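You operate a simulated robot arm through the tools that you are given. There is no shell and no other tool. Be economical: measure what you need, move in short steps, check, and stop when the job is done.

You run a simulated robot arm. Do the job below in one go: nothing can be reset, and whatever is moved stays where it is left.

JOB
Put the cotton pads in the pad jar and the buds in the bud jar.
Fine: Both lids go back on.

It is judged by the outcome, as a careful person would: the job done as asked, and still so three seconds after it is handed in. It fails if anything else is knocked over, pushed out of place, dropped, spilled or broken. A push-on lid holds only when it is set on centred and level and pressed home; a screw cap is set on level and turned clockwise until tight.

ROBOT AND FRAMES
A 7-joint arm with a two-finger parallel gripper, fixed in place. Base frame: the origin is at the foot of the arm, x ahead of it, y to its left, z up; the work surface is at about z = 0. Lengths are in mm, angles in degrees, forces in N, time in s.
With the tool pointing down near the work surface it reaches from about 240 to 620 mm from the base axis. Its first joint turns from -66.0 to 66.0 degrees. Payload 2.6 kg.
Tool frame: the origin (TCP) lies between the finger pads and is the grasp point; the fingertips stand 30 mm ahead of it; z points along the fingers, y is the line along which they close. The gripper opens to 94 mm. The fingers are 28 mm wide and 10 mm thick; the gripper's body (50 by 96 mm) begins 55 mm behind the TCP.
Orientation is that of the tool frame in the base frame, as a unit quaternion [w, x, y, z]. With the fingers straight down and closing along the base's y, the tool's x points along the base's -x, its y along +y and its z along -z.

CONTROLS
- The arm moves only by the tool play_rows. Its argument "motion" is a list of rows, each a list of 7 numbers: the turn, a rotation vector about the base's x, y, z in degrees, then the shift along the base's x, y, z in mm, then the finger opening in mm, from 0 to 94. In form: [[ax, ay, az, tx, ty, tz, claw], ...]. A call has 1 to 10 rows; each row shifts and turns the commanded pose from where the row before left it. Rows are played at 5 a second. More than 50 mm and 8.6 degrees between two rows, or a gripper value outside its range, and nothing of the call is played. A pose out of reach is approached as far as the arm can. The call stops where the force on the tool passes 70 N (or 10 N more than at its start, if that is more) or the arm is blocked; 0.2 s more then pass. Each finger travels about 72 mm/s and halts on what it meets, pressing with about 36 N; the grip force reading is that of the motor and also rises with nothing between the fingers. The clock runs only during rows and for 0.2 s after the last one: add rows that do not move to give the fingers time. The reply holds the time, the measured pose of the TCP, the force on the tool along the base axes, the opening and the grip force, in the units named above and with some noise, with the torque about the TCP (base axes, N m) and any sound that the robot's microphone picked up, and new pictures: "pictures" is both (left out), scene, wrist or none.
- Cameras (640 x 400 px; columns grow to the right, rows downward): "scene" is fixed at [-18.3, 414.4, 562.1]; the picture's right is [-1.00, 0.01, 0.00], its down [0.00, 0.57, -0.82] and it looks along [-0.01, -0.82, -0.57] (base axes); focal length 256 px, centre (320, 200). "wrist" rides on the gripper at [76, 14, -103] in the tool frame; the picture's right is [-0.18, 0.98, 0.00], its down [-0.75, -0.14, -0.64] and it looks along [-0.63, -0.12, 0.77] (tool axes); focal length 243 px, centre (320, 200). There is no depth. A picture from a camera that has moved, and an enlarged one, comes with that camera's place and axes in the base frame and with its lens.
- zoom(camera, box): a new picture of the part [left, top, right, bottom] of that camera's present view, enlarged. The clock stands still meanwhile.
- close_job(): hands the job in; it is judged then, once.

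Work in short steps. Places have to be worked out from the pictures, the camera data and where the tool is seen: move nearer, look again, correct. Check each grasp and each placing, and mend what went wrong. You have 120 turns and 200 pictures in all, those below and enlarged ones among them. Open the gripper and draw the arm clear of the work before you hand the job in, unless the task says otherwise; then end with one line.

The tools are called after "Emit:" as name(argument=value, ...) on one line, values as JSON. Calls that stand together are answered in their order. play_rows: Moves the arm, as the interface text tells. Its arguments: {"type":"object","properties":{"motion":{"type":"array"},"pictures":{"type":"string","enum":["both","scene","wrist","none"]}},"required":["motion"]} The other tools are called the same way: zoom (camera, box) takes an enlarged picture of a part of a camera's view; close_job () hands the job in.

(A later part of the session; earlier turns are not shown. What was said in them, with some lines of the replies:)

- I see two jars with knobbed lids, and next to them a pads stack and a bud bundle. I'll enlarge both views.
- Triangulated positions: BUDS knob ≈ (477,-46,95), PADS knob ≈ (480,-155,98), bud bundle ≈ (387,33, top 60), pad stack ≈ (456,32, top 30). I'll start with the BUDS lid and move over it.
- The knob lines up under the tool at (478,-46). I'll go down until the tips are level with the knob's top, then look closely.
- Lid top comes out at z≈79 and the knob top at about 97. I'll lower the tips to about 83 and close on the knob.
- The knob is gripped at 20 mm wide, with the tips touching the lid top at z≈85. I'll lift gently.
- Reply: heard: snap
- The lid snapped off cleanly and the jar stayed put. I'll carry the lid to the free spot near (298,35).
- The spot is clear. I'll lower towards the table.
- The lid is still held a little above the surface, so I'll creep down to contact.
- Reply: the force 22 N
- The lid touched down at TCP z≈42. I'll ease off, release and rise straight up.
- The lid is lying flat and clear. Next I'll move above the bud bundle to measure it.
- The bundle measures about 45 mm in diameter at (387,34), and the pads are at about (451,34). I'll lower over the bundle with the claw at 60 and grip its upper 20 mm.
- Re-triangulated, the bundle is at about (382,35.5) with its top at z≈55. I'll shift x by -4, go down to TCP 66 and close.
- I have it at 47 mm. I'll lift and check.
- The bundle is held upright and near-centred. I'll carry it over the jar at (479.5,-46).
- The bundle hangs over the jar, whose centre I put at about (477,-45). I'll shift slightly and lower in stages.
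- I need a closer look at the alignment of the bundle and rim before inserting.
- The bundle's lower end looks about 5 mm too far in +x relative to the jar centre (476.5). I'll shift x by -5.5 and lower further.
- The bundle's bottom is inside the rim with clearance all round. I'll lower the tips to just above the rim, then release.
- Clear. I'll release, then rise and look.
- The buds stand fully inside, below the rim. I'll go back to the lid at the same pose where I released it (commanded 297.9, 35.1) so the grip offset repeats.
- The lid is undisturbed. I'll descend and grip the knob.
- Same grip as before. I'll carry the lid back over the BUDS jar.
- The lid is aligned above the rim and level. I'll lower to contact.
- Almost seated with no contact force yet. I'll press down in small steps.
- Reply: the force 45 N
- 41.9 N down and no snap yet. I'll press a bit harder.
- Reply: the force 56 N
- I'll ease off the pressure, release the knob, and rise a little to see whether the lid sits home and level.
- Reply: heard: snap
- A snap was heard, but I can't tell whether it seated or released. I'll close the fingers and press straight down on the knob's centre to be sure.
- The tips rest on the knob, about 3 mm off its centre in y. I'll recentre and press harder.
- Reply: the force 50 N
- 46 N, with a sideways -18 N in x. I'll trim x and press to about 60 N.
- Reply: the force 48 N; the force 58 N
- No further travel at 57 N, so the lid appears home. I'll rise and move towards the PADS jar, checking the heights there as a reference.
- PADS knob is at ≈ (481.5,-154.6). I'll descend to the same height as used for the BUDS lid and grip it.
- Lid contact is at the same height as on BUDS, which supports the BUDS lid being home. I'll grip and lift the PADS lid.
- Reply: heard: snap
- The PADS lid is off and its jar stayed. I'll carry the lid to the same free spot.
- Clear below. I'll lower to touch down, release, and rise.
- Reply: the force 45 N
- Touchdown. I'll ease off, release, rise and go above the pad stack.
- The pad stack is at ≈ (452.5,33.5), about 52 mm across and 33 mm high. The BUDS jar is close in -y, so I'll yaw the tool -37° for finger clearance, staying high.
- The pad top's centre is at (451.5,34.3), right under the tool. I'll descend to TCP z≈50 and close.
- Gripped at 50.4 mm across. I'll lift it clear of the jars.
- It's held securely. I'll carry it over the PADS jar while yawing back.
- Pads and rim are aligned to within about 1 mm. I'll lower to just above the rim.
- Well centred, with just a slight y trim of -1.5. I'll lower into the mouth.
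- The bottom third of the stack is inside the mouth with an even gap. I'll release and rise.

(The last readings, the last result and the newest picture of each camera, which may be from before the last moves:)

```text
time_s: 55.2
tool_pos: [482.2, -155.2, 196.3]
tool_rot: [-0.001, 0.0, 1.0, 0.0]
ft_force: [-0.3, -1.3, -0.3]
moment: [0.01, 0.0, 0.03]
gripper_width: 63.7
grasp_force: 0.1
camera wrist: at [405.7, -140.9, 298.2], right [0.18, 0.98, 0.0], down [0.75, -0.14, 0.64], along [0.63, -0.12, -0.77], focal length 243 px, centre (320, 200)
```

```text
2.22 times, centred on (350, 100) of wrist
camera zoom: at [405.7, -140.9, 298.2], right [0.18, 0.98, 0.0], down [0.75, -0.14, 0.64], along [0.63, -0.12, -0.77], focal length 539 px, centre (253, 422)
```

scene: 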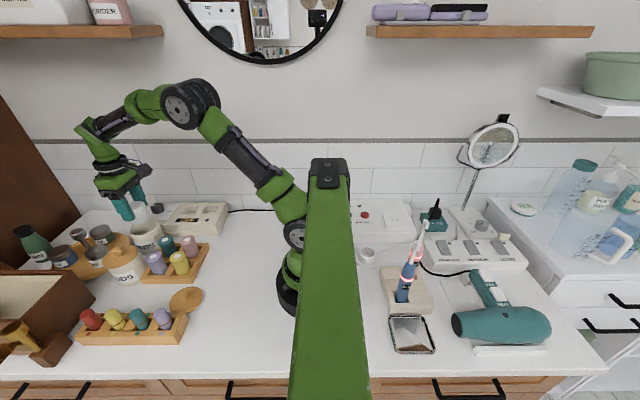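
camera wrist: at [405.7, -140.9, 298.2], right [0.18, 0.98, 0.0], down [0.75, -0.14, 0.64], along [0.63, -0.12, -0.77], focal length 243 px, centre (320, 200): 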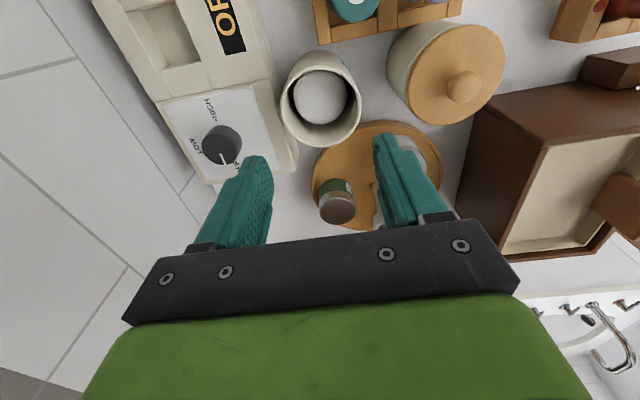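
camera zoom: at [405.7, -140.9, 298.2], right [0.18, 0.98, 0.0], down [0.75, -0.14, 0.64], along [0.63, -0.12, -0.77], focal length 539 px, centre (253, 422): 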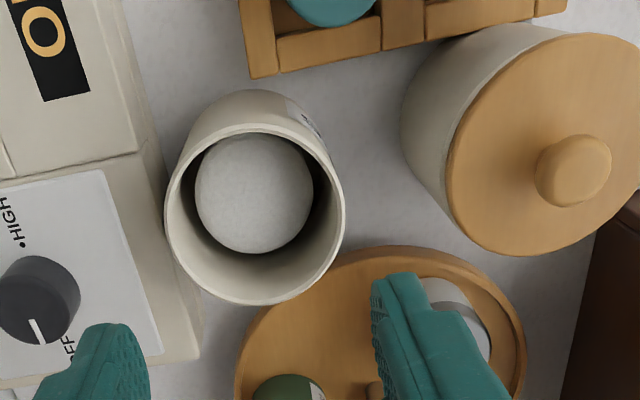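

The pads lie flat inside. I'll go back for the lid at (298.4,34.4).

Emit:
play_rows(motion=[[0, 0, 0, -30.5, 31.7, 0, 60], [0, 0, 0, -30.5, 31.7, 0, 50], [0, 0, 0, -30.5, 31.7, 0, 50], [0, 0, 0, -30.5, 31.7, 0, 50], [0, 0, 0, -30.5, 31.6, 0, 50], [0, 0, 0, -30.6, 31.6, 0, 50], [0, 0, 0, 0, 0, -45, 50], [0, 0, 0, 0, 0, -45, 50], [0, 0, 0, 0, 0, -33, 50], [0, 0, 0, 0, 0, 0, 50]], pictures="wrist")

```text
time_s: 57.4
tool_pos: [297.7, 34.3, 73.3]
tool_rot: [0.0, -0.001, 1.0, 0.0]
ft_force: [-0.3, 0.0, 0.3]
moment: [0.0, 0.01, 0.01]
gripper_width: 50.0
grasp_force: 0.0
camera wrist: at [221.7, 49.5, 173.6], right [0.18, 0.98, 0.0], down [0.75, -0.14, 0.64], along [0.63, -0.12, -0.77], focal length 243 px, centre (320, 200)
```

wrist: 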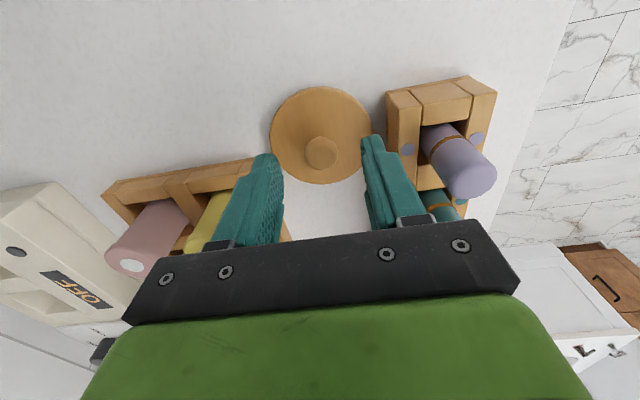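

The lid is in place under the tool. I'll grip and lift it.

Emit:
play_rows(motion=[[0, 0, 0, 0, 0, -20, 50], [0, 0, 0, 0, 0, -9.7, 50], [0, 0, 0, 0, 0, 0, 10], [0, 0, 0, 0, 0, 0, 10], [0, 0, 0, 0, 0, 0, 10], [0, 0, 0, 0, 0, 16, 10], [0, 0, 0, 0, 0, 40, 10], [0, 0, 0, 0, 0, 50, 10], [0, 0, 0, 0, 0, 50, 10], [0, 0, 0, 0, 0, 0, 10]], pictures="wrist")

```text
time_s: 59.6
tool_pos: [298.5, 33.3, 198.4]
tool_rot: [0.0, 0.0, 1.0, 0.0]
ft_force: [1.1, -1.0, 0.3]
moment: [0.01, 0.03, -0.01]
gripper_width: 20.4
grasp_force: 36.1
camera wrist: at [222.4, 48.7, 300.3], right [0.18, 0.98, 0.0], down [0.75, -0.14, 0.64], along [0.63, -0.12, -0.77], focal length 243 px, centre (320, 200)
```

wrist: 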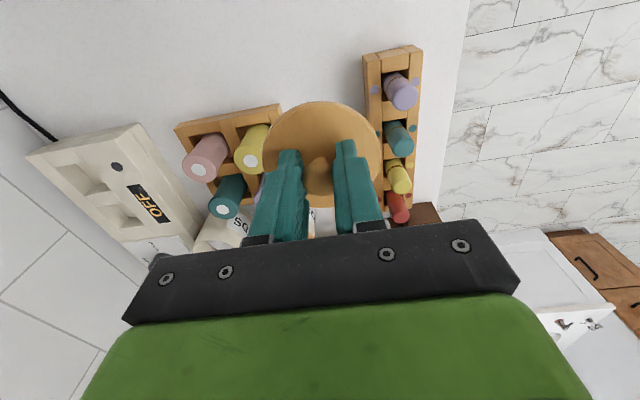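

The lid is held level. I'll return it along the reverse path.

Emit:
play_rows(motion=[[0, 0, 0, 30.3, -31.5, 0, 10], [0, 0, 0, 30.3, -31.5, 0, 10], [0, 0, 0, 30.3, -31.5, 0, 10], [0, 0, 0, 30.3, -31.5, 0, 10], [0, 0, 0, 30.4, -31.5, 0, 10], [0, 0, 0, 30.4, -31.5, 0, 10], [0, 0, 0, 0, 0, -40, 10], [0, 0, 0, 0, 0, -25, 10], [0, 0, 0, 0, 0, 0, 10]], pictures="wrist")

Emit:
zoom(camera="scene", box=[90, 200, 190, 280])

Emit:
zoom(camera="wrist", box=[220, 40, 420, 240])

```text
time_s: 61.6
tool_pos: [480.2, -154.1, 131.7]
tool_rot: [0.0, 0.0, 1.0, 0.0]
ft_force: [0.4, 0.1, -0.8]
moment: [-0.01, -0.01, 0.01]
gripper_width: 20.6
grasp_force: 36.4
camera wrist: at [404.0, -138.5, 235.0], right [0.18, 0.98, 0.0], down [0.75, -0.14, 0.64], along [0.63, -0.12, -0.77], focal length 243 px, centre (320, 200)
```

wrist: 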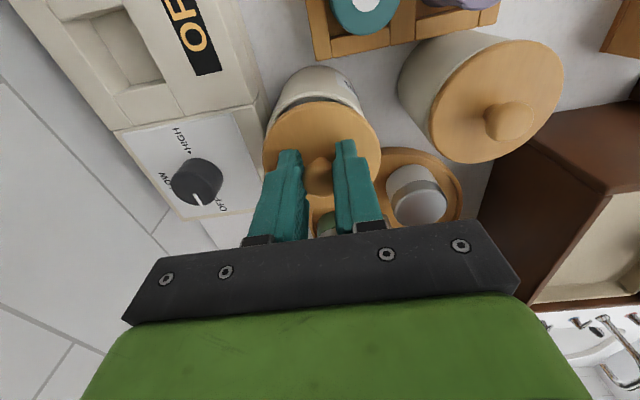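

```text
5.00 times, centred on (140, 240) of scene
camera zoom: at [-18.3, 414.4, 562.1], right [-1.0, 0.01, 0.0], down [0.0, 0.57, -0.82], along [-0.01, -0.82, -0.57], focal length 1280 px, centre (1220, 0)
```

zoom: 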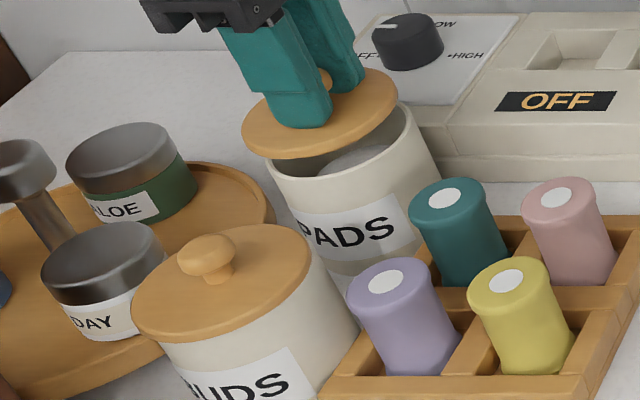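

```text
2.00 times, centred on (320, 140) of wrist
camera zoom: at [404.0, -138.5, 235.0], right [0.18, 0.98, 0.0], down [0.75, -0.14, 0.64], along [0.63, -0.12, -0.77], focal length 485 px, centre (320, 320)
```

zoom: 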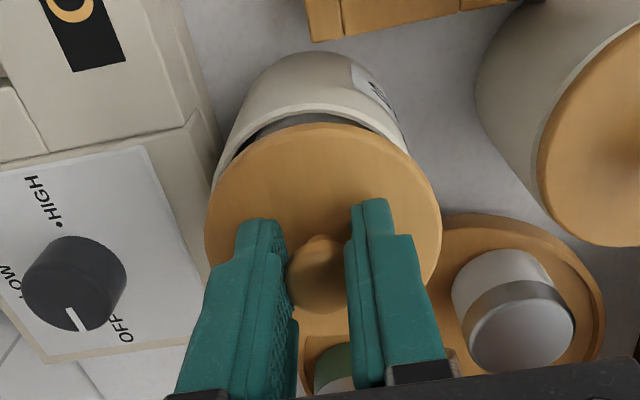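

Looks aligned. I'll lower almost to contact and check centring.

Emit:
play_rows(motion=[[0, 0, 0, 0, 0, -10, 10], [0, 0, 0, 0, 0, -5, 10], [0, 0, 0, 0, 0, 0, 10]], pictures="none")

Emit:
zoom(camera="scene", box=[110, 200, 180, 260])

Emit:
zoom(camera="wrist", box=[240, 60, 400, 200])

```text
time_s: 62.4
tool_pos: [480.2, -153.2, 118.9]
tool_rot: [0.0, -0.001, 1.0, -0.001]
ft_force: [-0.1, -0.8, -0.2]
moment: [0.0, -0.01, -0.02]
gripper_width: 20.6
grasp_force: 36.4
```

```text
6.67 times, centred on (145, 230) of scene
camera zoom: at [-18.3, 414.4, 562.1], right [-1.0, 0.01, 0.0], down [0.0, 0.57, -0.82], along [-0.01, -0.82, -0.57], focal length 1706 px, centre (1487, 0)
```

zoom: 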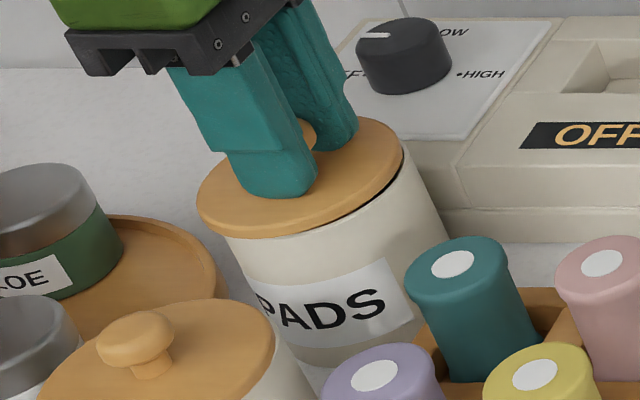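

```text
2.86 times, centred on (320, 130) of wrist
camera zoom: at [404.4, -138.7, 220.0], right [0.18, 0.98, 0.0], down [0.75, -0.14, 0.64], along [0.63, -0.12, -0.77], focal length 693 px, centre (320, 400)
```

zoom: 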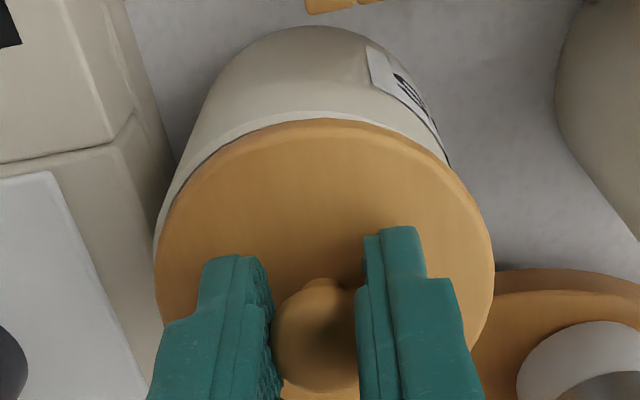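

The lid sits about 2.3 mm too far in +y. I'll trim y by -2.3 and look again.

Emit:
play_rows(motion=[[0, 0, 0, 0, -2.3, 0, 10], [0, 0, 0, 0, 0, -1, 10], [0, 0, 0, 0, 0, 0, 10]], pictures="none")

Emit:
zoom(camera="wrist", box=[240, 60, 400, 200])

```text
time_s: 63.2
tool_pos: [480.7, -157.6, 117.3]
tool_rot: [-0.001, 0.0, 1.0, 0.001]
ft_force: [0.5, -0.3, -1.1]
moment: [0.0, -0.01, 0.0]
gripper_width: 20.6
grasp_force: 35.6
```

```text
2.86 times, centred on (320, 130) of wrist
camera zoom: at [404.6, -141.4, 219.3], right [0.18, 0.98, 0.0], down [0.75, -0.14, 0.64], along [0.63, -0.12, -0.77], focal length 693 px, centre (320, 400)
```

zoom: 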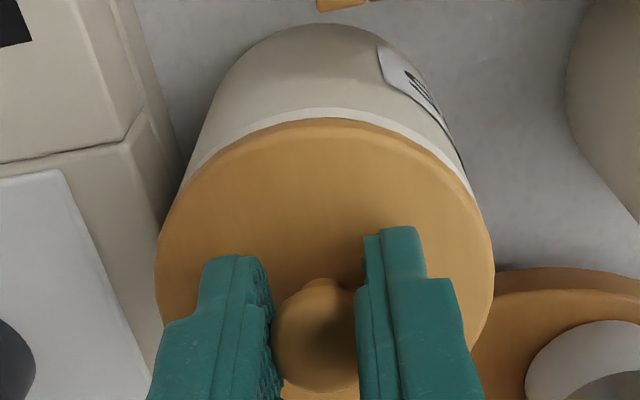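

Now symmetric. I'll press down in small steps.

Emit:
play_rows(motion=[[0, 0, 0, 0, 0, -3, 10], [0, 0, 0, 0, 0, -2, 10], [0, 0, 0, -0.5, 0, -1.5, 10], [0, 0, 0, -0.5, 0, -1, 10], [0, 0, 0, 0, 0, 0, 10]], pictures="none")

```text
time_s: 64.4
tool_pos: [480.7, -156.5, 113.5]
tool_rot: [0.004, 0.0, 1.0, 0.0]
ft_force: [-10.4, 5.9, 42.1]
moment: [0.21, 0.73, -0.1]
gripper_width: 20.4
grasp_force: 36.2
```

Emit:
play_rows(motion=[[0, 0, 0, -0.5, 0, -1.2, 10], [0, 0, 0, -0.5, 0, -1, 10], [0, 0, 0, 0, 0, 0, 10], [0, 0, 0, 0, 0, 0, 10]], pictures="none")

Emit:
zoom(camera="scene", box=[110, 200, 180, 260])

```text
time_s: 65.4
tool_pos: [481.5, -157.0, 113.8]
tool_rot: [0.008, -0.001, 1.0, -0.002]
ft_force: [-6.8, 7.5, 49.4]
moment: [0.36, 0.59, -0.02]
gripper_width: 20.7
grasp_force: 35.7
```

```text
6.67 times, centred on (145, 230) of scene
camera zoom: at [-18.6, 414.5, 562.0], right [-1.0, 0.01, 0.0], down [0.0, 0.57, -0.82], along [-0.01, -0.82, -0.57], focal length 1706 px, centre (1487, 0)
```

zoom: 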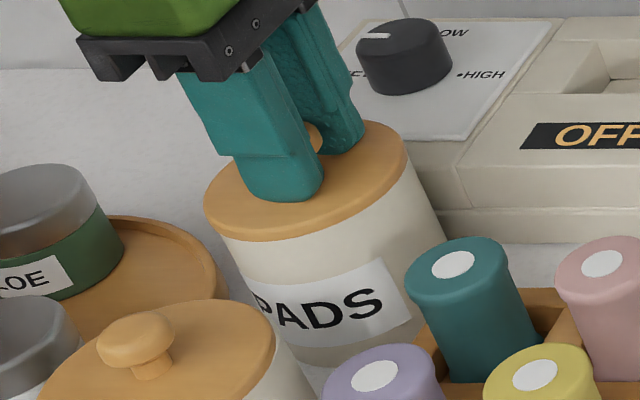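

49 N but no snap, and the tool has flexed about 0.9° off level. I'll ease off in small steps while still gripping, to let it level, and listen.

Emit:
play_rows(motion=[[0, 0, 0, 1, 0, 2.2, 10], [0, 0, 0, 0, 0, 0, 10]], pictures="none")

Emit:
play_rows(motion=[[0, 0, 0, 1, 0, 2.5, 10], [0, 0, 0, 0, 0, 0, 10]], pictures="none")

```text
time_s: 66.0
tool_pos: [482.2, -157.5, 114.1]
tool_rot: [0.005, -0.001, 1.0, -0.001]
ft_force: [-3.1, 6.7, 36.6]
moment: [0.24, -0.19, 0.12]
gripper_width: 20.7
grasp_force: 35.9
```

```text
time_s: 66.6
tool_pos: [480.8, -157.5, 113.7]
tool_rot: [0.001, -0.001, 1.0, -0.001]
ft_force: [4.6, 4.4, 20.6]
moment: [0.04, -0.75, 0.14]
gripper_width: 20.7
grasp_force: 36.2
```

Still no snap. I'll press again while counter-rotating pitch (+0.9° about y) so the lid stays level under load.

Emit:
play_rows(motion=[[0, 0.3, 0, -0.5, 0, -2, 10], [0, 0.3, 0, -0.5, 0, -2, 10], [0, 0.3, 0, -0.5, 0, -1.2, 10], [0, 0, 0, 0, 0, 0, 10]], pictures="none")

```text
time_s: 67.6
tool_pos: [483.5, -157.7, 115.2]
tool_rot: [-0.002, 0.0, 1.0, -0.002]
ft_force: [-5.7, 8.7, 48.5]
moment: [0.37, -0.19, -0.03]
gripper_width: 20.7
grasp_force: 36.2
```

Emit:
play_rows(motion=[[0, 0.1, 0, -0.5, 0, -1, 10], [0, 0.1, 0, -0.5, 0, -1, 10], [0, 0, 0, 0, 0, 0, 10]], pictures="wrist")

Emit:
zoom(camera="wrist", box=[240, 60, 400, 200])

```text
time_s: 68.4
tool_pos: [482.5, -158.1, 113.8]
tool_rot: [-0.001, -0.001, 1.0, -0.004]
ft_force: [-5.5, 10.0, 55.5]
moment: [0.5, 0.03, 0.07]
gripper_width: 20.6
grasp_force: 35.7
camera wrist: at [405.7, -142.0, 215.3], right [0.18, 0.98, 0.0], down [0.75, -0.14, 0.64], along [0.63, -0.12, -0.77], focal length 243 px, centre (320, 200)
```

wrist: 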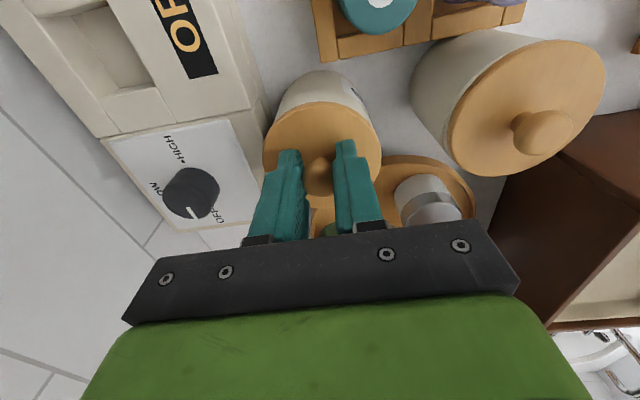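

```text
2.86 times, centred on (320, 130) of wrist
camera zoom: at [405.7, -142.0, 215.3], right [0.18, 0.98, 0.0], down [0.75, -0.14, 0.64], along [0.63, -0.12, -0.77], focal length 693 px, centre (320, 400)
```

zoom: 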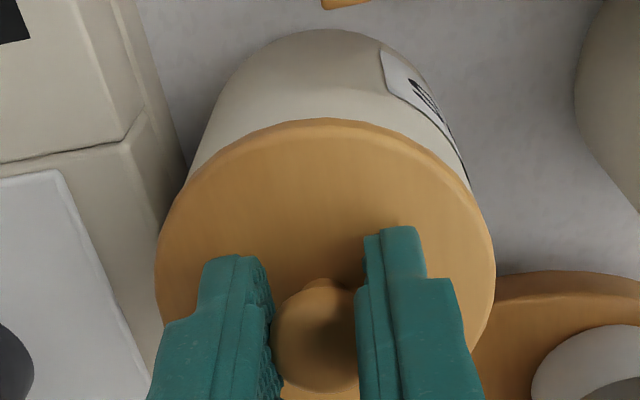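

Visually home, level and centred. I'll ease to a light load, then open, listening to each stage separately.

Emit:
play_rows(motion=[[0, -0.5, 0, 1, 0, 3, 10], [0, -0.6, 0, 1, 0, 2.5, 10], [0, 0, 0, 0, 0, 0, 10]], pictures="none")

Emit:
play_rows(motion=[[0, 0, 0, 0, 0, 0, 40], [0, 0, 0, 0, 0, 0, 40]], pictures="none")

```text
time_s: 69.2
tool_pos: [481.3, -157.3, 113.2]
tool_rot: [0.005, 0.0, 1.0, -0.001]
ft_force: [0.6, 6.3, 34.1]
moment: [0.2, 0.64, -0.09]
gripper_width: 20.7
grasp_force: 35.8
```

```text
time_s: 69.8
tool_pos: [480.9, -159.6, 113.5]
tool_rot: [0.003, 0.001, 1.0, -0.003]
ft_force: [0.1, -11.1, 30.8]
moment: [-0.31, 0.12, -0.09]
gripper_width: 35.7
grasp_force: 0.0
```

No snap. I'll rise and inspect.

Emit:
play_rows(motion=[[0, 0, 0, 0, 0, 6, 40], [0, 0, 0, 0, 0, 30, 40], [0, 0, 0, 0, 0, 30, 30], [0, 0, 0, 0, 0, 0, 20]], pictures="wrist")

Emit:
zoom(camera="scene", box=[90, 200, 180, 280])

Emit:
zoom(camera="wrist", box=[240, 30, 500, 190])

```text
time_s: 70.8
tool_pos: [480.3, -156.3, 175.4]
tool_rot: [-0.001, 0.0, 1.0, 0.0]
ft_force: [-0.5, 0.0, -0.9]
moment: [-0.01, 0.0, -0.01]
gripper_width: 19.7
grasp_force: 0.0
heard: snap
camera wrist: at [403.5, -142.0, 278.4], right [0.18, 0.98, 0.0], down [0.75, -0.14, 0.64], along [0.63, -0.12, -0.77], focal length 243 px, centre (320, 200)
```

wrist: 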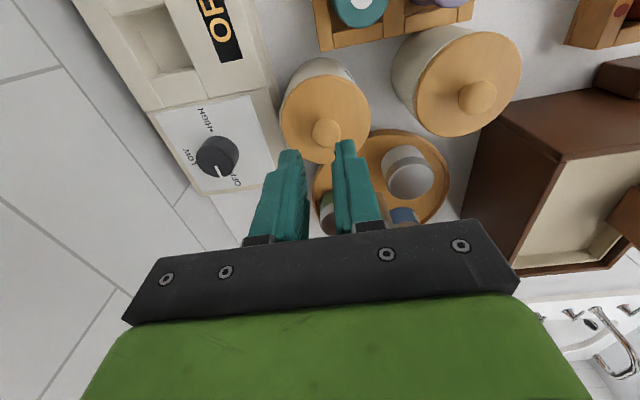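

```text
5.00 times, centred on (135, 240) of scene
camera zoom: at [-18.3, 414.4, 562.1], right [-1.0, 0.01, 0.0], down [0.0, 0.57, -0.82], along [-0.01, -0.82, -0.57], focal length 1280 px, centre (1245, 0)
```

zoom: 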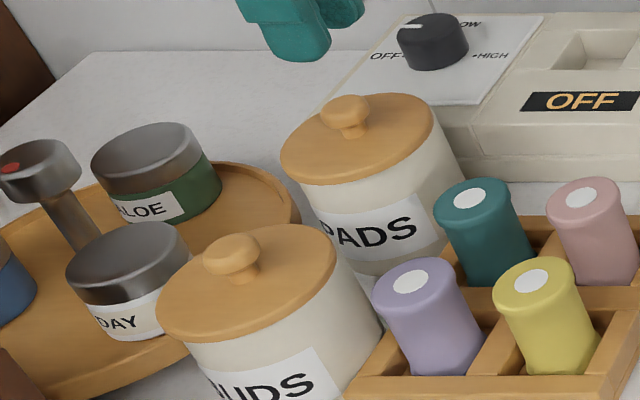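

```text
2.46 times, centred on (370, 110) of wrist
camera zoom: at [403.5, -142.0, 278.4], right [0.18, 0.98, 0.0], down [0.75, -0.14, 0.64], along [0.63, -0.12, -0.77], focal length 597 px, centre (197, 422)
```

zoom: 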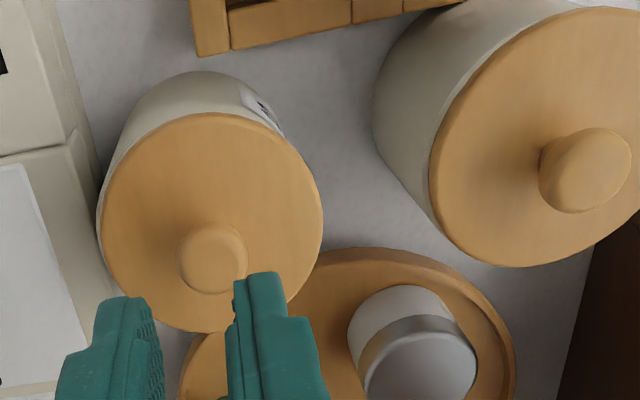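

A snap came as the load came off. That's the same pattern as BUDS, where repressing produced no second snap. I'll inspect both lids closely.

Emit:
zoom(camera="scene", box=[135, 210, 190, 260])

Emit:
zoom(camera="scene", box=[100, 235, 160, 290])

Emit:
zoom(camera="wrist", box=[265, 45, 385, 170])

```text
8.00 times, centred on (162, 235) of scene
camera zoom: at [-18.3, 414.4, 562.1], right [-1.0, 0.01, 0.0], down [0.0, 0.57, -0.82], along [-0.01, -0.82, -0.57], focal length 2048 px, centre (1580, -80)
```

zoom: 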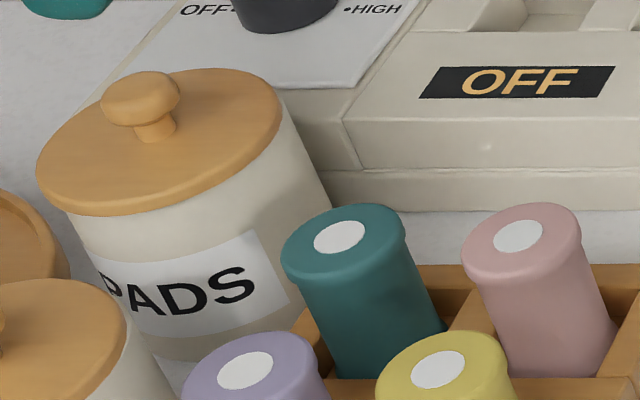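

```text
7.27 times, centred on (130, 262) of scene
camera zoom: at [-18.3, 414.4, 562.1], right [-1.0, 0.01, 0.0], down [0.0, 0.57, -0.82], along [-0.01, -0.82, -0.57], focal length 1862 px, centre (1702, -254)
```

zoom: 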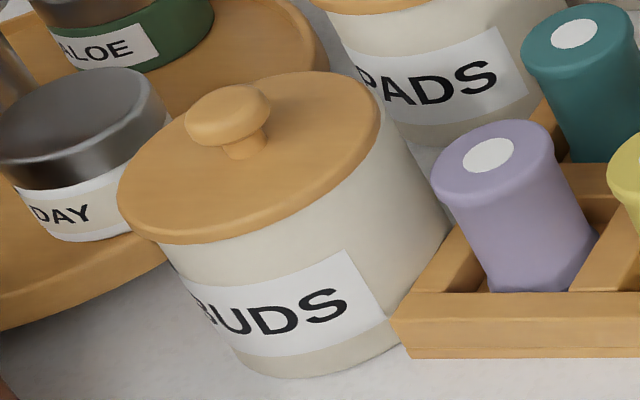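

```text
3.20 times, centred on (325, 108) of wrist
camera zoom: at [403.5, -142.0, 278.4], right [0.18, 0.98, 0.0], down [0.75, -0.14, 0.64], along [0.63, -0.12, -0.77], focal length 776 px, centre (304, 496)
```

zoom: 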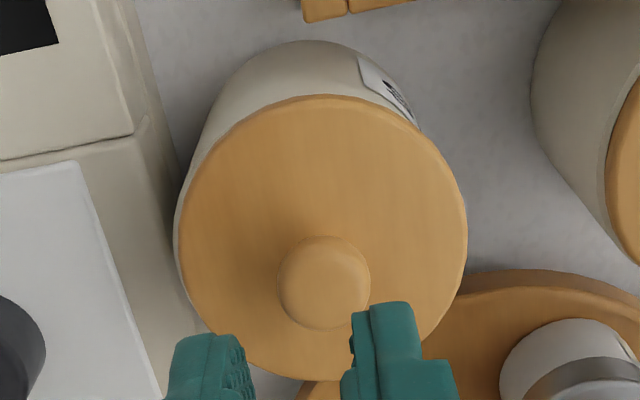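

I can't be sure the PADS lid latched, and the knob seems to have shifted about +4 mm in y on release. I'll re-grip lightly, centred on the knob, for a gentle pull test of 1–2 mm.

Emit:
play_rows(motion=[[0, 0, 0, 1, 3.5, 0, 45], [0, 0, 0, 0, 0, -35, 45], [0, 0, 0, 0, 0, -20, 45], [0, 0, 0, 0, 0, -5, 45], [0, 0, 0, 0, 0, 0, 45]], pictures="wrist")

Emit:
zoom(camera="wrist", box=[240, 60, 400, 200])

```text
time_s: 72.0
tool_pos: [481.2, -152.3, 115.7]
tool_rot: [0.0, 0.0, 1.0, 0.0]
ft_force: [-1.0, -0.2, -0.2]
moment: [0.0, 0.02, -0.02]
gripper_width: 44.9
grasp_force: 0.1
camera wrist: at [404.7, -138.2, 218.0], right [0.18, 0.98, 0.0], down [0.75, -0.14, 0.64], along [0.63, -0.12, -0.77], focal length 243 px, centre (320, 200)
```

wrist: 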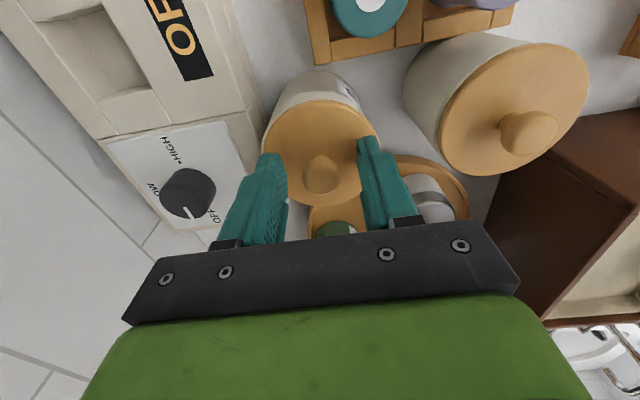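

```text
2.86 times, centred on (320, 130) of wrist
camera zoom: at [404.7, -138.2, 218.0], right [0.18, 0.98, 0.0], down [0.75, -0.14, 0.64], along [0.63, -0.12, -0.77], focal length 693 px, centre (320, 400)
```

zoom: 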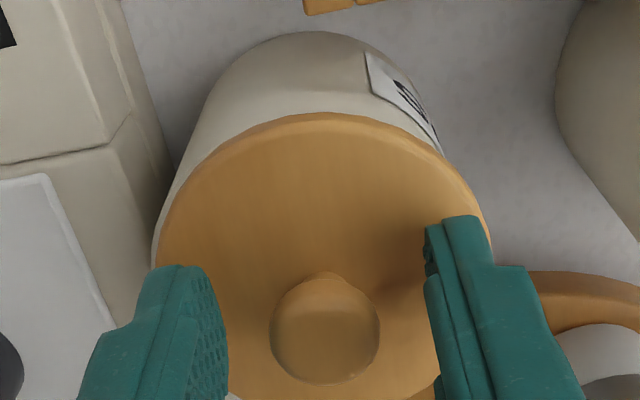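

The lid is indeed about 2 mm off-centre in +y relative to the body. I'll grip and test-pull 1.5 mm.

Emit:
play_rows(motion=[[0, 0, 0, 0, 0, 0, 10], [0, 0, 0, 0, 0, 0, 10], [0, 0, 0, 0, 0, 0, 10]], pictures="none")

Emit:
play_rows(motion=[[0, 0, 0, 0, 0, 1.5, 10], [0, 0, 0, 0, 0, 0, 10]], pictures="none")

```text
time_s: 72.8
tool_pos: [479.3, -153.6, 115.7]
tool_rot: [0.0, 0.001, 1.0, 0.0]
ft_force: [-0.1, -0.3, 0.4]
moment: [-0.03, -0.01, 0.01]
gripper_width: 20.7
grasp_force: 36.1
heard: snap
```

```text
time_s: 73.4
tool_pos: [481.3, -154.2, 118.1]
tool_rot: [0.001, 0.0, 1.0, 0.0]
ft_force: [0.3, -0.2, 0.1]
moment: [0.03, 0.0, 0.02]
gripper_width: 20.8
grasp_force: 36.3
```

The lid is now loose, with no pull force, so the last snap was a release. It self-centred near y≈-153.5 with no side load, so my -156.9 press was probably off-centre. I'll look at alignment here before pressing again.

Emit:
zoom(camera="wrist", box=[240, 60, 400, 200])

Emit:
zoom(camera="scene", box=[125, 205, 185, 260])

```text
2.86 times, centred on (320, 130) of wrist
camera zoom: at [405.0, -138.3, 220.0], right [0.18, 0.98, 0.0], down [0.75, -0.14, 0.64], along [0.63, -0.12, -0.77], focal length 693 px, centre (320, 400)
```

zoom: 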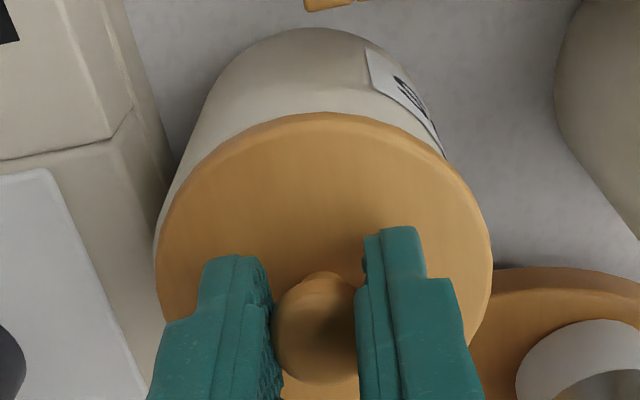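

```text
7.27 times, centred on (155, 232) of scene
camera zoom: at [-18.3, 414.4, 562.1], right [-1.0, 0.01, 0.0], down [0.0, 0.57, -0.82], along [-0.01, -0.82, -0.57], focal length 1862 px, centre (1520, -36)
```

zoom: 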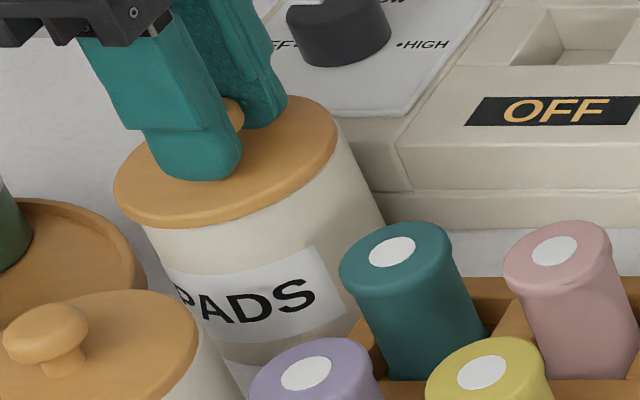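

By silhouette geometry the jar axis is at y≈-156, with x good. The earlier press drifted to -158 from arm flex in y, which I hadn't compensated. I'll raise 4 mm, shift to y=-155.9, and check again.

Emit:
play_rows(motion=[[0, 0, 0, 0, 0, 4, 10], [0, 0, 0, 0, -2.5, 0, 10], [0, 0, 0, 0, 0, -5, 10], [0, 0, 0, 0, 0, 0, 10]], pictures="none")

Emit:
zoom(camera="wrist", box=[240, 60, 400, 200])

```text
time_s: 74.4
tool_pos: [480.3, -156.0, 117.5]
tool_rot: [-0.001, 0.0, 1.0, 0.0]
ft_force: [-0.2, 0.0, 0.4]
moment: [0.0, -0.02, -0.02]
gripper_width: 20.7
grasp_force: 35.8
```

```text
2.86 times, centred on (320, 130) of wrist
camera zoom: at [405.0, -140.6, 219.2], right [0.18, 0.98, 0.0], down [0.75, -0.14, 0.64], along [0.63, -0.12, -0.77], focal length 693 px, centre (320, 400)
```

zoom: 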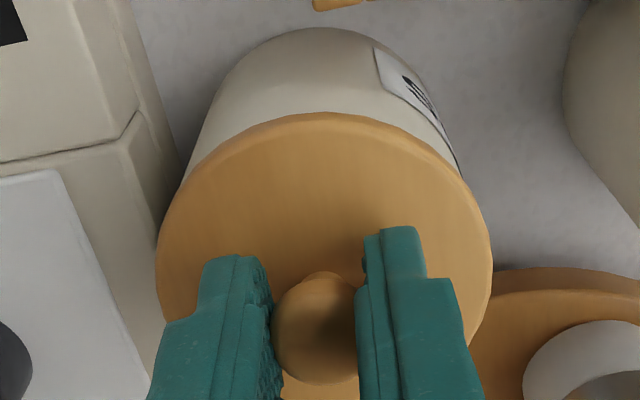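

Centred now in both axes. I'll press with flex compensation in x, y and tilt.

Emit:
play_rows(motion=[[0, 0, 0, 0, 0, -2.4, 10], [0.08, 0.24, 0, -0.7, 0.25, -2, 10], [0.08, 0.24, 0, -0.7, 0.25, -2, 10], [0.08, 0.24, 0, -0.7, 0.25, -2, 10], [0, 0, 0, 0, 0, 0, 10]], pictures="none")

```text
time_s: 75.6
tool_pos: [482.1, -155.6, 115.2]
tool_rot: [0.001, 0.0, 1.0, 0.0]
ft_force: [-6.6, 1.9, 48.2]
moment: [0.11, -0.09, 0.02]
gripper_width: 20.5
grasp_force: 36.5
heard: snap
```

Snap, under a level 48 N press. I'll ease the load off along the reverse path until the tips are unloaded, listening.

Emit:
play_rows(motion=[[-0.08, -0.24, 0, 0.7, -0.25, 2, 10], [-0.08, -0.24, 0, 0.7, -0.25, 2, 10], [-0.08, -0.24, 0, 0.7, -0.25, 2, 10], [0, 0, 0, 0, 0, 0, 10]], pictures="none")

```text
time_s: 76.6
tool_pos: [480.8, -155.9, 114.2]
tool_rot: [0.001, 0.0, 1.0, 0.0]
ft_force: [4.1, -1.1, 17.6]
moment: [-0.06, -0.39, 0.03]
gripper_width: 20.7
grasp_force: 36.1
```

Emit:
play_rows(motion=[[0, 0, 0, 0, 0, 1, 10], [0, 0, 0, 0, 0, 0, 10]], pictures="none")

```text
time_s: 77.2
tool_pos: [480.6, -156.1, 114.8]
tool_rot: [-0.001, -0.001, 1.0, 0.0]
ft_force: [6.2, -0.9, 6.7]
moment: [-0.06, -0.52, -0.02]
gripper_width: 20.4
grasp_force: 36.2
```

Load is nearly off. I'll trim the residual side load, then open.

Emit:
play_rows(motion=[[0, 0, 0, 0.8, 0, 0.4, 10], [0, 0, 0, 0, 0, 0, 10]], pictures="none")

Emit:
play_rows(motion=[[0, 0, 0, 0, 0, 0, 24], [0, 0, 0, 0, 0, 0, 45], [0, 0, 0, 0, 0, 0, 45]], pictures="none")

Emit:
play_rows(motion=[[0, 0, 0, 0, 0, 10, 45], [0, 0, 0, 0, 0, 40, 45], [0, 0, 0, 0, 0, 12, 45], [0, 0, 0, 0, 0, 0, 45]], pictures="wrist")

Emit:
zoom(camera="wrist", box=[240, 30, 540, 170])

```text
time_s: 77.8
tool_pos: [480.9, -155.6, 115.2]
tool_rot: [-0.002, 0.001, 1.0, 0.0]
ft_force: [-3.3, 0.1, 2.0]
moment: [0.02, 0.13, 0.02]
gripper_width: 20.3
grasp_force: 36.2
```

```text
time_s: 78.6
tool_pos: [482.4, -155.9, 117.7]
tool_rot: [0.001, 0.0, 1.0, 0.0]
ft_force: [0.2, 0.7, 0.3]
moment: [-0.03, 0.0, -0.01]
gripper_width: 44.9
grasp_force: 0.2
```

```text
time_s: 79.6
tool_pos: [482.0, -155.6, 178.1]
tool_rot: [0.0, -0.001, 1.0, -0.001]
ft_force: [0.9, -0.1, 0.4]
moment: [-0.03, -0.03, 0.0]
gripper_width: 45.1
grasp_force: 0.0
camera wrist: at [406.0, -140.8, 280.8], right [0.18, 0.98, 0.0], down [0.75, -0.14, 0.64], along [0.63, -0.12, -0.77], focal length 243 px, centre (320, 200)
```

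wrist: 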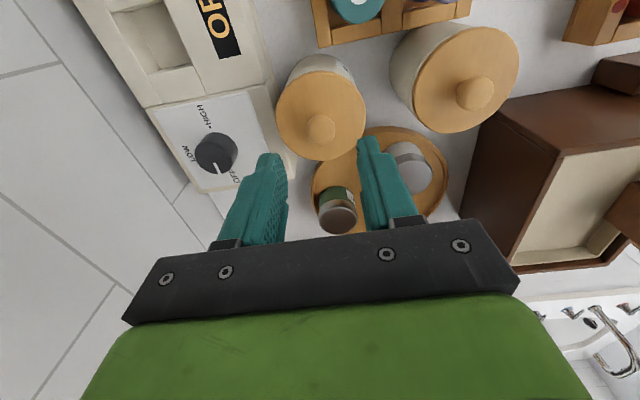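

```text
2.13 times, centred on (390, 100) of wrist
camera zoom: at [406.0, -140.8, 280.8], right [0.18, 0.98, 0.0], down [0.75, -0.14, 0.64], along [0.63, -0.12, -0.77], focal length 518 px, centre (171, 413)
```

zoom: 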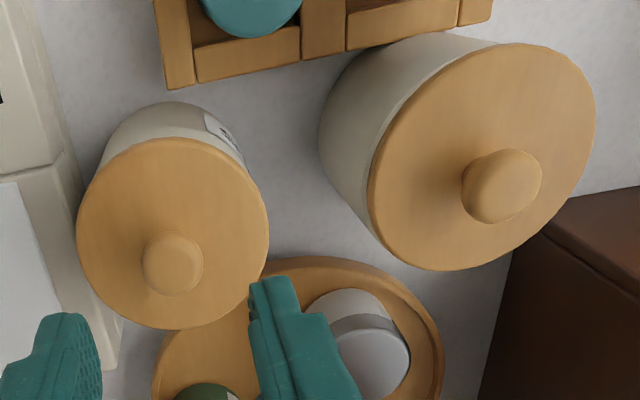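

The PADS lid stayed on with no further snap. The BUDS lid snapped only on release (the doubtful pattern), so I'll check it properly by moving over it.

Emit:
play_rows(motion=[[0, 0, 0, -1, 38, 0, 45], [0, 0, 0, -1, 38, 0, 45], [0, 0, 0, -1.8, 36.9, 0, 45], [0, 0, 0, 0, 0, -35, 45], [0, 0, 0, 0, 0, -21, 45], [0, 0, 0, 0, 0, 0, 45]], pictures="none")

Emit:
zoom(camera="wrist", box=[240, 60, 400, 200])

```text
time_s: 81.0
tool_pos: [477.7, -42.3, 123.9]
tool_rot: [0.0, -0.001, 1.0, 0.001]
ft_force: [-0.5, -0.6, -0.3]
moment: [0.03, 0.0, 0.0]
gripper_width: 45.0
grasp_force: 0.0
```

```text
2.86 times, centred on (320, 130) of wrist
camera zoom: at [402.1, -27.3, 224.3], right [0.18, 0.98, 0.0], down [0.75, -0.14, 0.64], along [0.63, -0.12, -0.77], focal length 693 px, centre (320, 400)
```

zoom: 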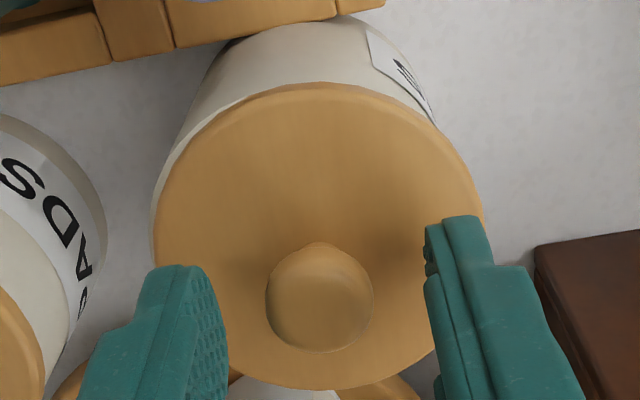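

The BUDS lid is also about 2.4 mm off-centre in +y, with the rim showing on one side, so I'll reseat it. First I'll grip the knob.

Emit:
play_rows(motion=[[0, 0, 0, -1, -0.8, -4, 45], [0, 0, 0, 0, 0, -3, 45], [0, 0, 0, 0, 0, 0, 10], [0, 0, 0, 0, 0, 0, 10], [0, 0, 0, 0, 0, 0, 10]], pictures="none")

Emit:
play_rows(motion=[[0, 0, 0, 0, 0, 2, 10], [0, 0, 0, 0, 0, 0, 10]], pictures="none")

```text
time_s: 82.2
tool_pos: [476.5, -44.1, 116.6]
tool_rot: [0.0, 0.001, 1.0, 0.0]
ft_force: [0.1, 0.7, 0.3]
moment: [-0.02, 0.01, -0.04]
gripper_width: 20.5
grasp_force: 36.2
heard: snap
```

```text
time_s: 82.8
tool_pos: [476.4, -44.4, 117.9]
tool_rot: [0.001, 0.0, 1.0, 0.001]
ft_force: [0.0, 0.0, -0.2]
moment: [-0.04, -0.02, 0.0]
gripper_width: 20.5
grasp_force: 35.7
```

Same weak seating, so it was right to check. I'll raise, shift to the jar centre (y≈-45.5) and check.

Emit:
play_rows(motion=[[0, 0, 0, 0, 0, 4, 10], [0, 0, 0, 0, -1.8, 0, 10], [0, 0, 0, 0, 0, -4, 10], [0, 0, 0, 0, 0, 0, 10]], pictures="none")

Emit:
zoom(camera="wrist", box=[240, 60, 400, 200])

```text
time_s: 83.8
tool_pos: [477.5, -44.4, 116.8]
tool_rot: [0.0, 0.0, 1.0, 0.0]
ft_force: [1.5, -0.2, -0.4]
moment: [0.04, 0.0, 0.01]
gripper_width: 20.6
grasp_force: 36.0
```

```text
2.86 times, centred on (320, 130) of wrist
camera zoom: at [400.9, -30.1, 219.4], right [0.18, 0.98, 0.0], down [0.75, -0.14, 0.64], along [0.63, -0.12, -0.77], focal length 693 px, centre (320, 400)
```

zoom: 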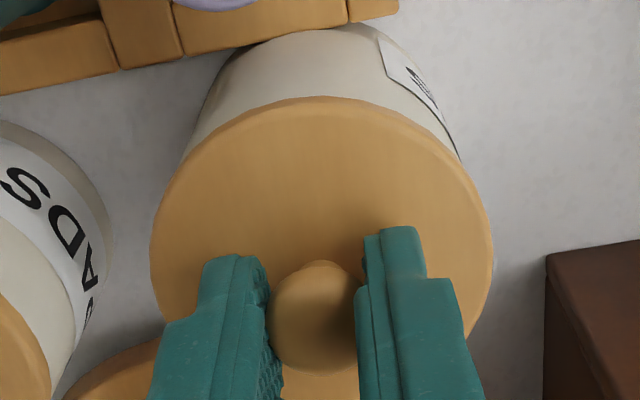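

Centred. I'll press with flex compensation.

Emit:
play_rows(motion=[[0, 0, 0, 0.5, 0, -2.4, 10], [0.02, 0.25, 0, -0.7, 0.07, -2, 10], [0.02, 0.25, 0, -0.7, 0.07, -2, 10], [0.02, 0.25, 0, -0.7, 0.07, -2, 10], [0, 0, 0, 0, 0, 0, 10]], pictures="none")

```text
time_s: 85.0
tool_pos: [477.8, -45.3, 115.1]
tool_rot: [0.001, 0.0, 1.0, 0.0]
ft_force: [-5.9, -2.0, 46.9]
moment: [-0.03, 0.17, -0.05]
gripper_width: 20.7
grasp_force: 36.2
heard: snap
```

Snapped on under a level press. I'll ease off along the reverse path.

Emit:
play_rows(motion=[[-0.02, -0.25, 0, 0.7, -0.07, 2, 10], [-0.02, -0.25, 0, 0.7, -0.07, 2, 10], [-0.02, -0.25, 0, 0.7, -0.07, 2, 10], [0, 0, 0, 0.4, 0, 0.9, 10], [0, 0, 0, 0, 0, 0, 10]], pictures="none")

```text
time_s: 86.2
tool_pos: [477.7, -45.9, 114.4]
tool_rot: [-0.001, 0.0, 1.0, 0.0]
ft_force: [3.1, -0.9, 3.5]
moment: [-0.09, -0.59, 0.0]
gripper_width: 20.8
grasp_force: 36.0
```

The load is off. I'll open, then rise, listening to each.

Emit:
play_rows(motion=[[0, 0, 0, 0.3, 0, 0.2, 10], [0, 0, 0, 0, 0, 0, 24], [0, 0, 0, 0, 0, 0, 45], [0, 0, 0, 0, 0, 0, 45]], pictures="none")

Emit:
play_rows(motion=[[0, 0, 0, 0, 0, 10, 45], [0, 0, 0, 0, 0, 45, 45], [0, 0, 0, 0, 0, 45, 60], [0, 0, 0, -40, 0, 25, 60], [0, 0, 0, -40, 0, 0, 60], [0, 0, 0, 0, 0, 0, 60]])

Emit:
zoom(camera="wrist", box=[200, 30, 440, 200])

Emit:
zoom(camera="scene", box=[60, 190, 220, 310])

```text
time_s: 87.2
tool_pos: [478.0, -44.9, 115.8]
tool_rot: [0.0, 0.0, 1.0, 0.0]
ft_force: [-0.1, 0.2, 0.4]
moment: [0.0, 0.0, -0.02]
gripper_width: 45.1
grasp_force: 0.1
```

```text
time_s: 88.6
tool_pos: [398.4, -45.7, 242.4]
tool_rot: [0.0, 0.0, 1.0, 0.0]
ft_force: [-0.4, 1.0, -0.9]
moment: [-0.04, -0.03, -0.01]
gripper_width: 59.8
grasp_force: 0.1
camera wrist: at [322.6, -30.7, 345.0], right [0.18, 0.98, 0.0], down [0.75, -0.14, 0.64], along [0.63, -0.12, -0.77], focal length 243 px, centre (320, 200)
```

scene: 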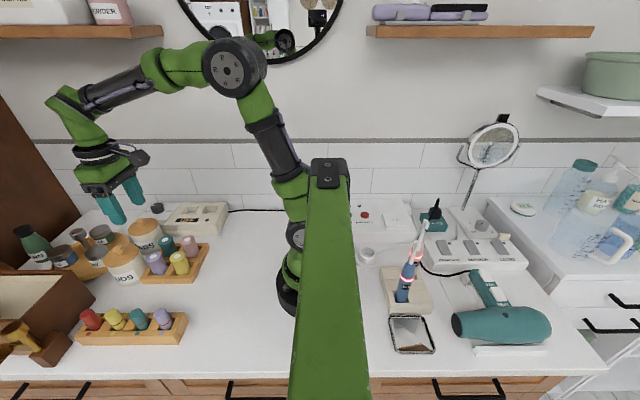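
wrist: 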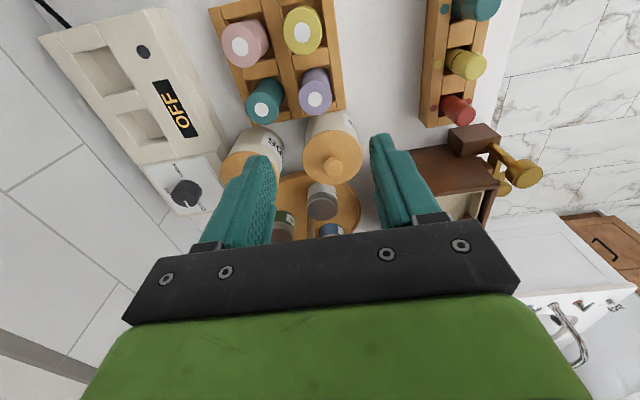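

```text
2.35 times, centred on (320, 115) of wrist
camera zoom: at [322.6, -30.7, 345.0], right [0.18, 0.98, 0.0], down [0.75, -0.14, 0.64], along [0.63, -0.12, -0.77], focal length 571 px, centre (320, 400)
```

zoom: 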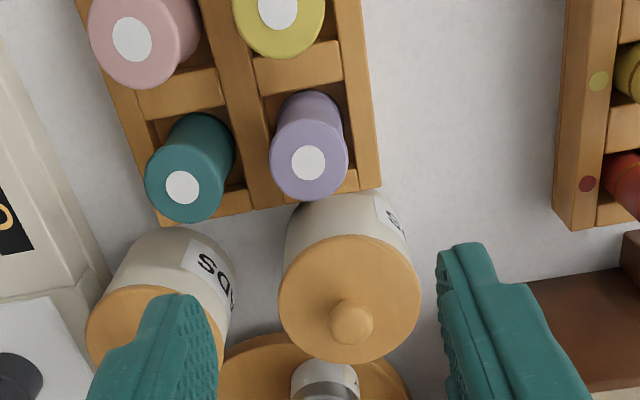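

```text
3.33 times, centred on (140, 250) of scene
camera zoom: at [-18.3, 414.4, 562.1], right [-1.0, 0.01, 0.0], down [0.0, 0.57, -0.82], along [-0.01, -0.82, -0.57], focal length 853 px, centre (920, 33)
```

zoom: 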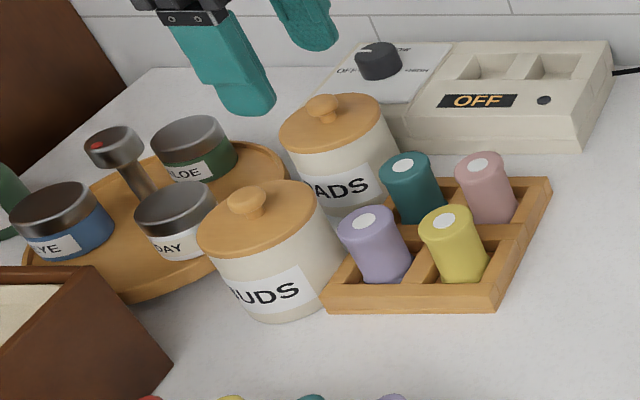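

Both lids are on, centred and level, with no stray snaps on release, and everything else looks untouched. I'll draw the arm back and up before handing in.

Emit:
play_rows(motion=[[0, 0, 0, -30, 0, 40, 80], [0, 0, 0, -35, 0, 40, 94], [0, 0, 0, 0, 0, 0, 94], [0, 0, 0, 0, 0, 0, 94]], pictures="scene")

```text
refused: row 2 steps farther than a row can; nothing moved
```

Emit:
play_rows(motion=[[0, 0, 0, -30, 0, 30, 80], [0, 0, 0, -30, 0, 30, 94], [0, 0, 0, 0, 0, 0, 94]], pictures="scene")

```text
time_s: 89.4
tool_pos: [339.7, -45.7, 301.4]
tool_rot: [-0.001, 0.0, 1.0, 0.0]
ft_force: [-0.1, 0.5, 0.6]
moment: [0.01, 0.02, 0.01]
gripper_width: 93.8
grasp_force: 0.0
```

scene: 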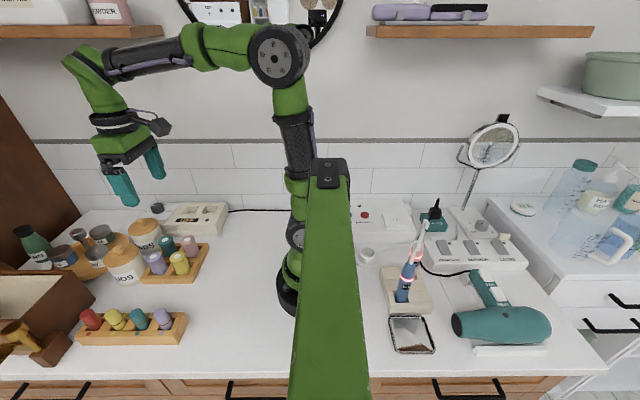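

The arm is clear, the gripper is open and the scene is tidy, so I'm handing in.

Emit:
close_job()

```text
The job is handed in.
```

The cotton pads are in the pad jar and the buds are in the bud jar; both lids are back on, centred and pressed until they snapped.
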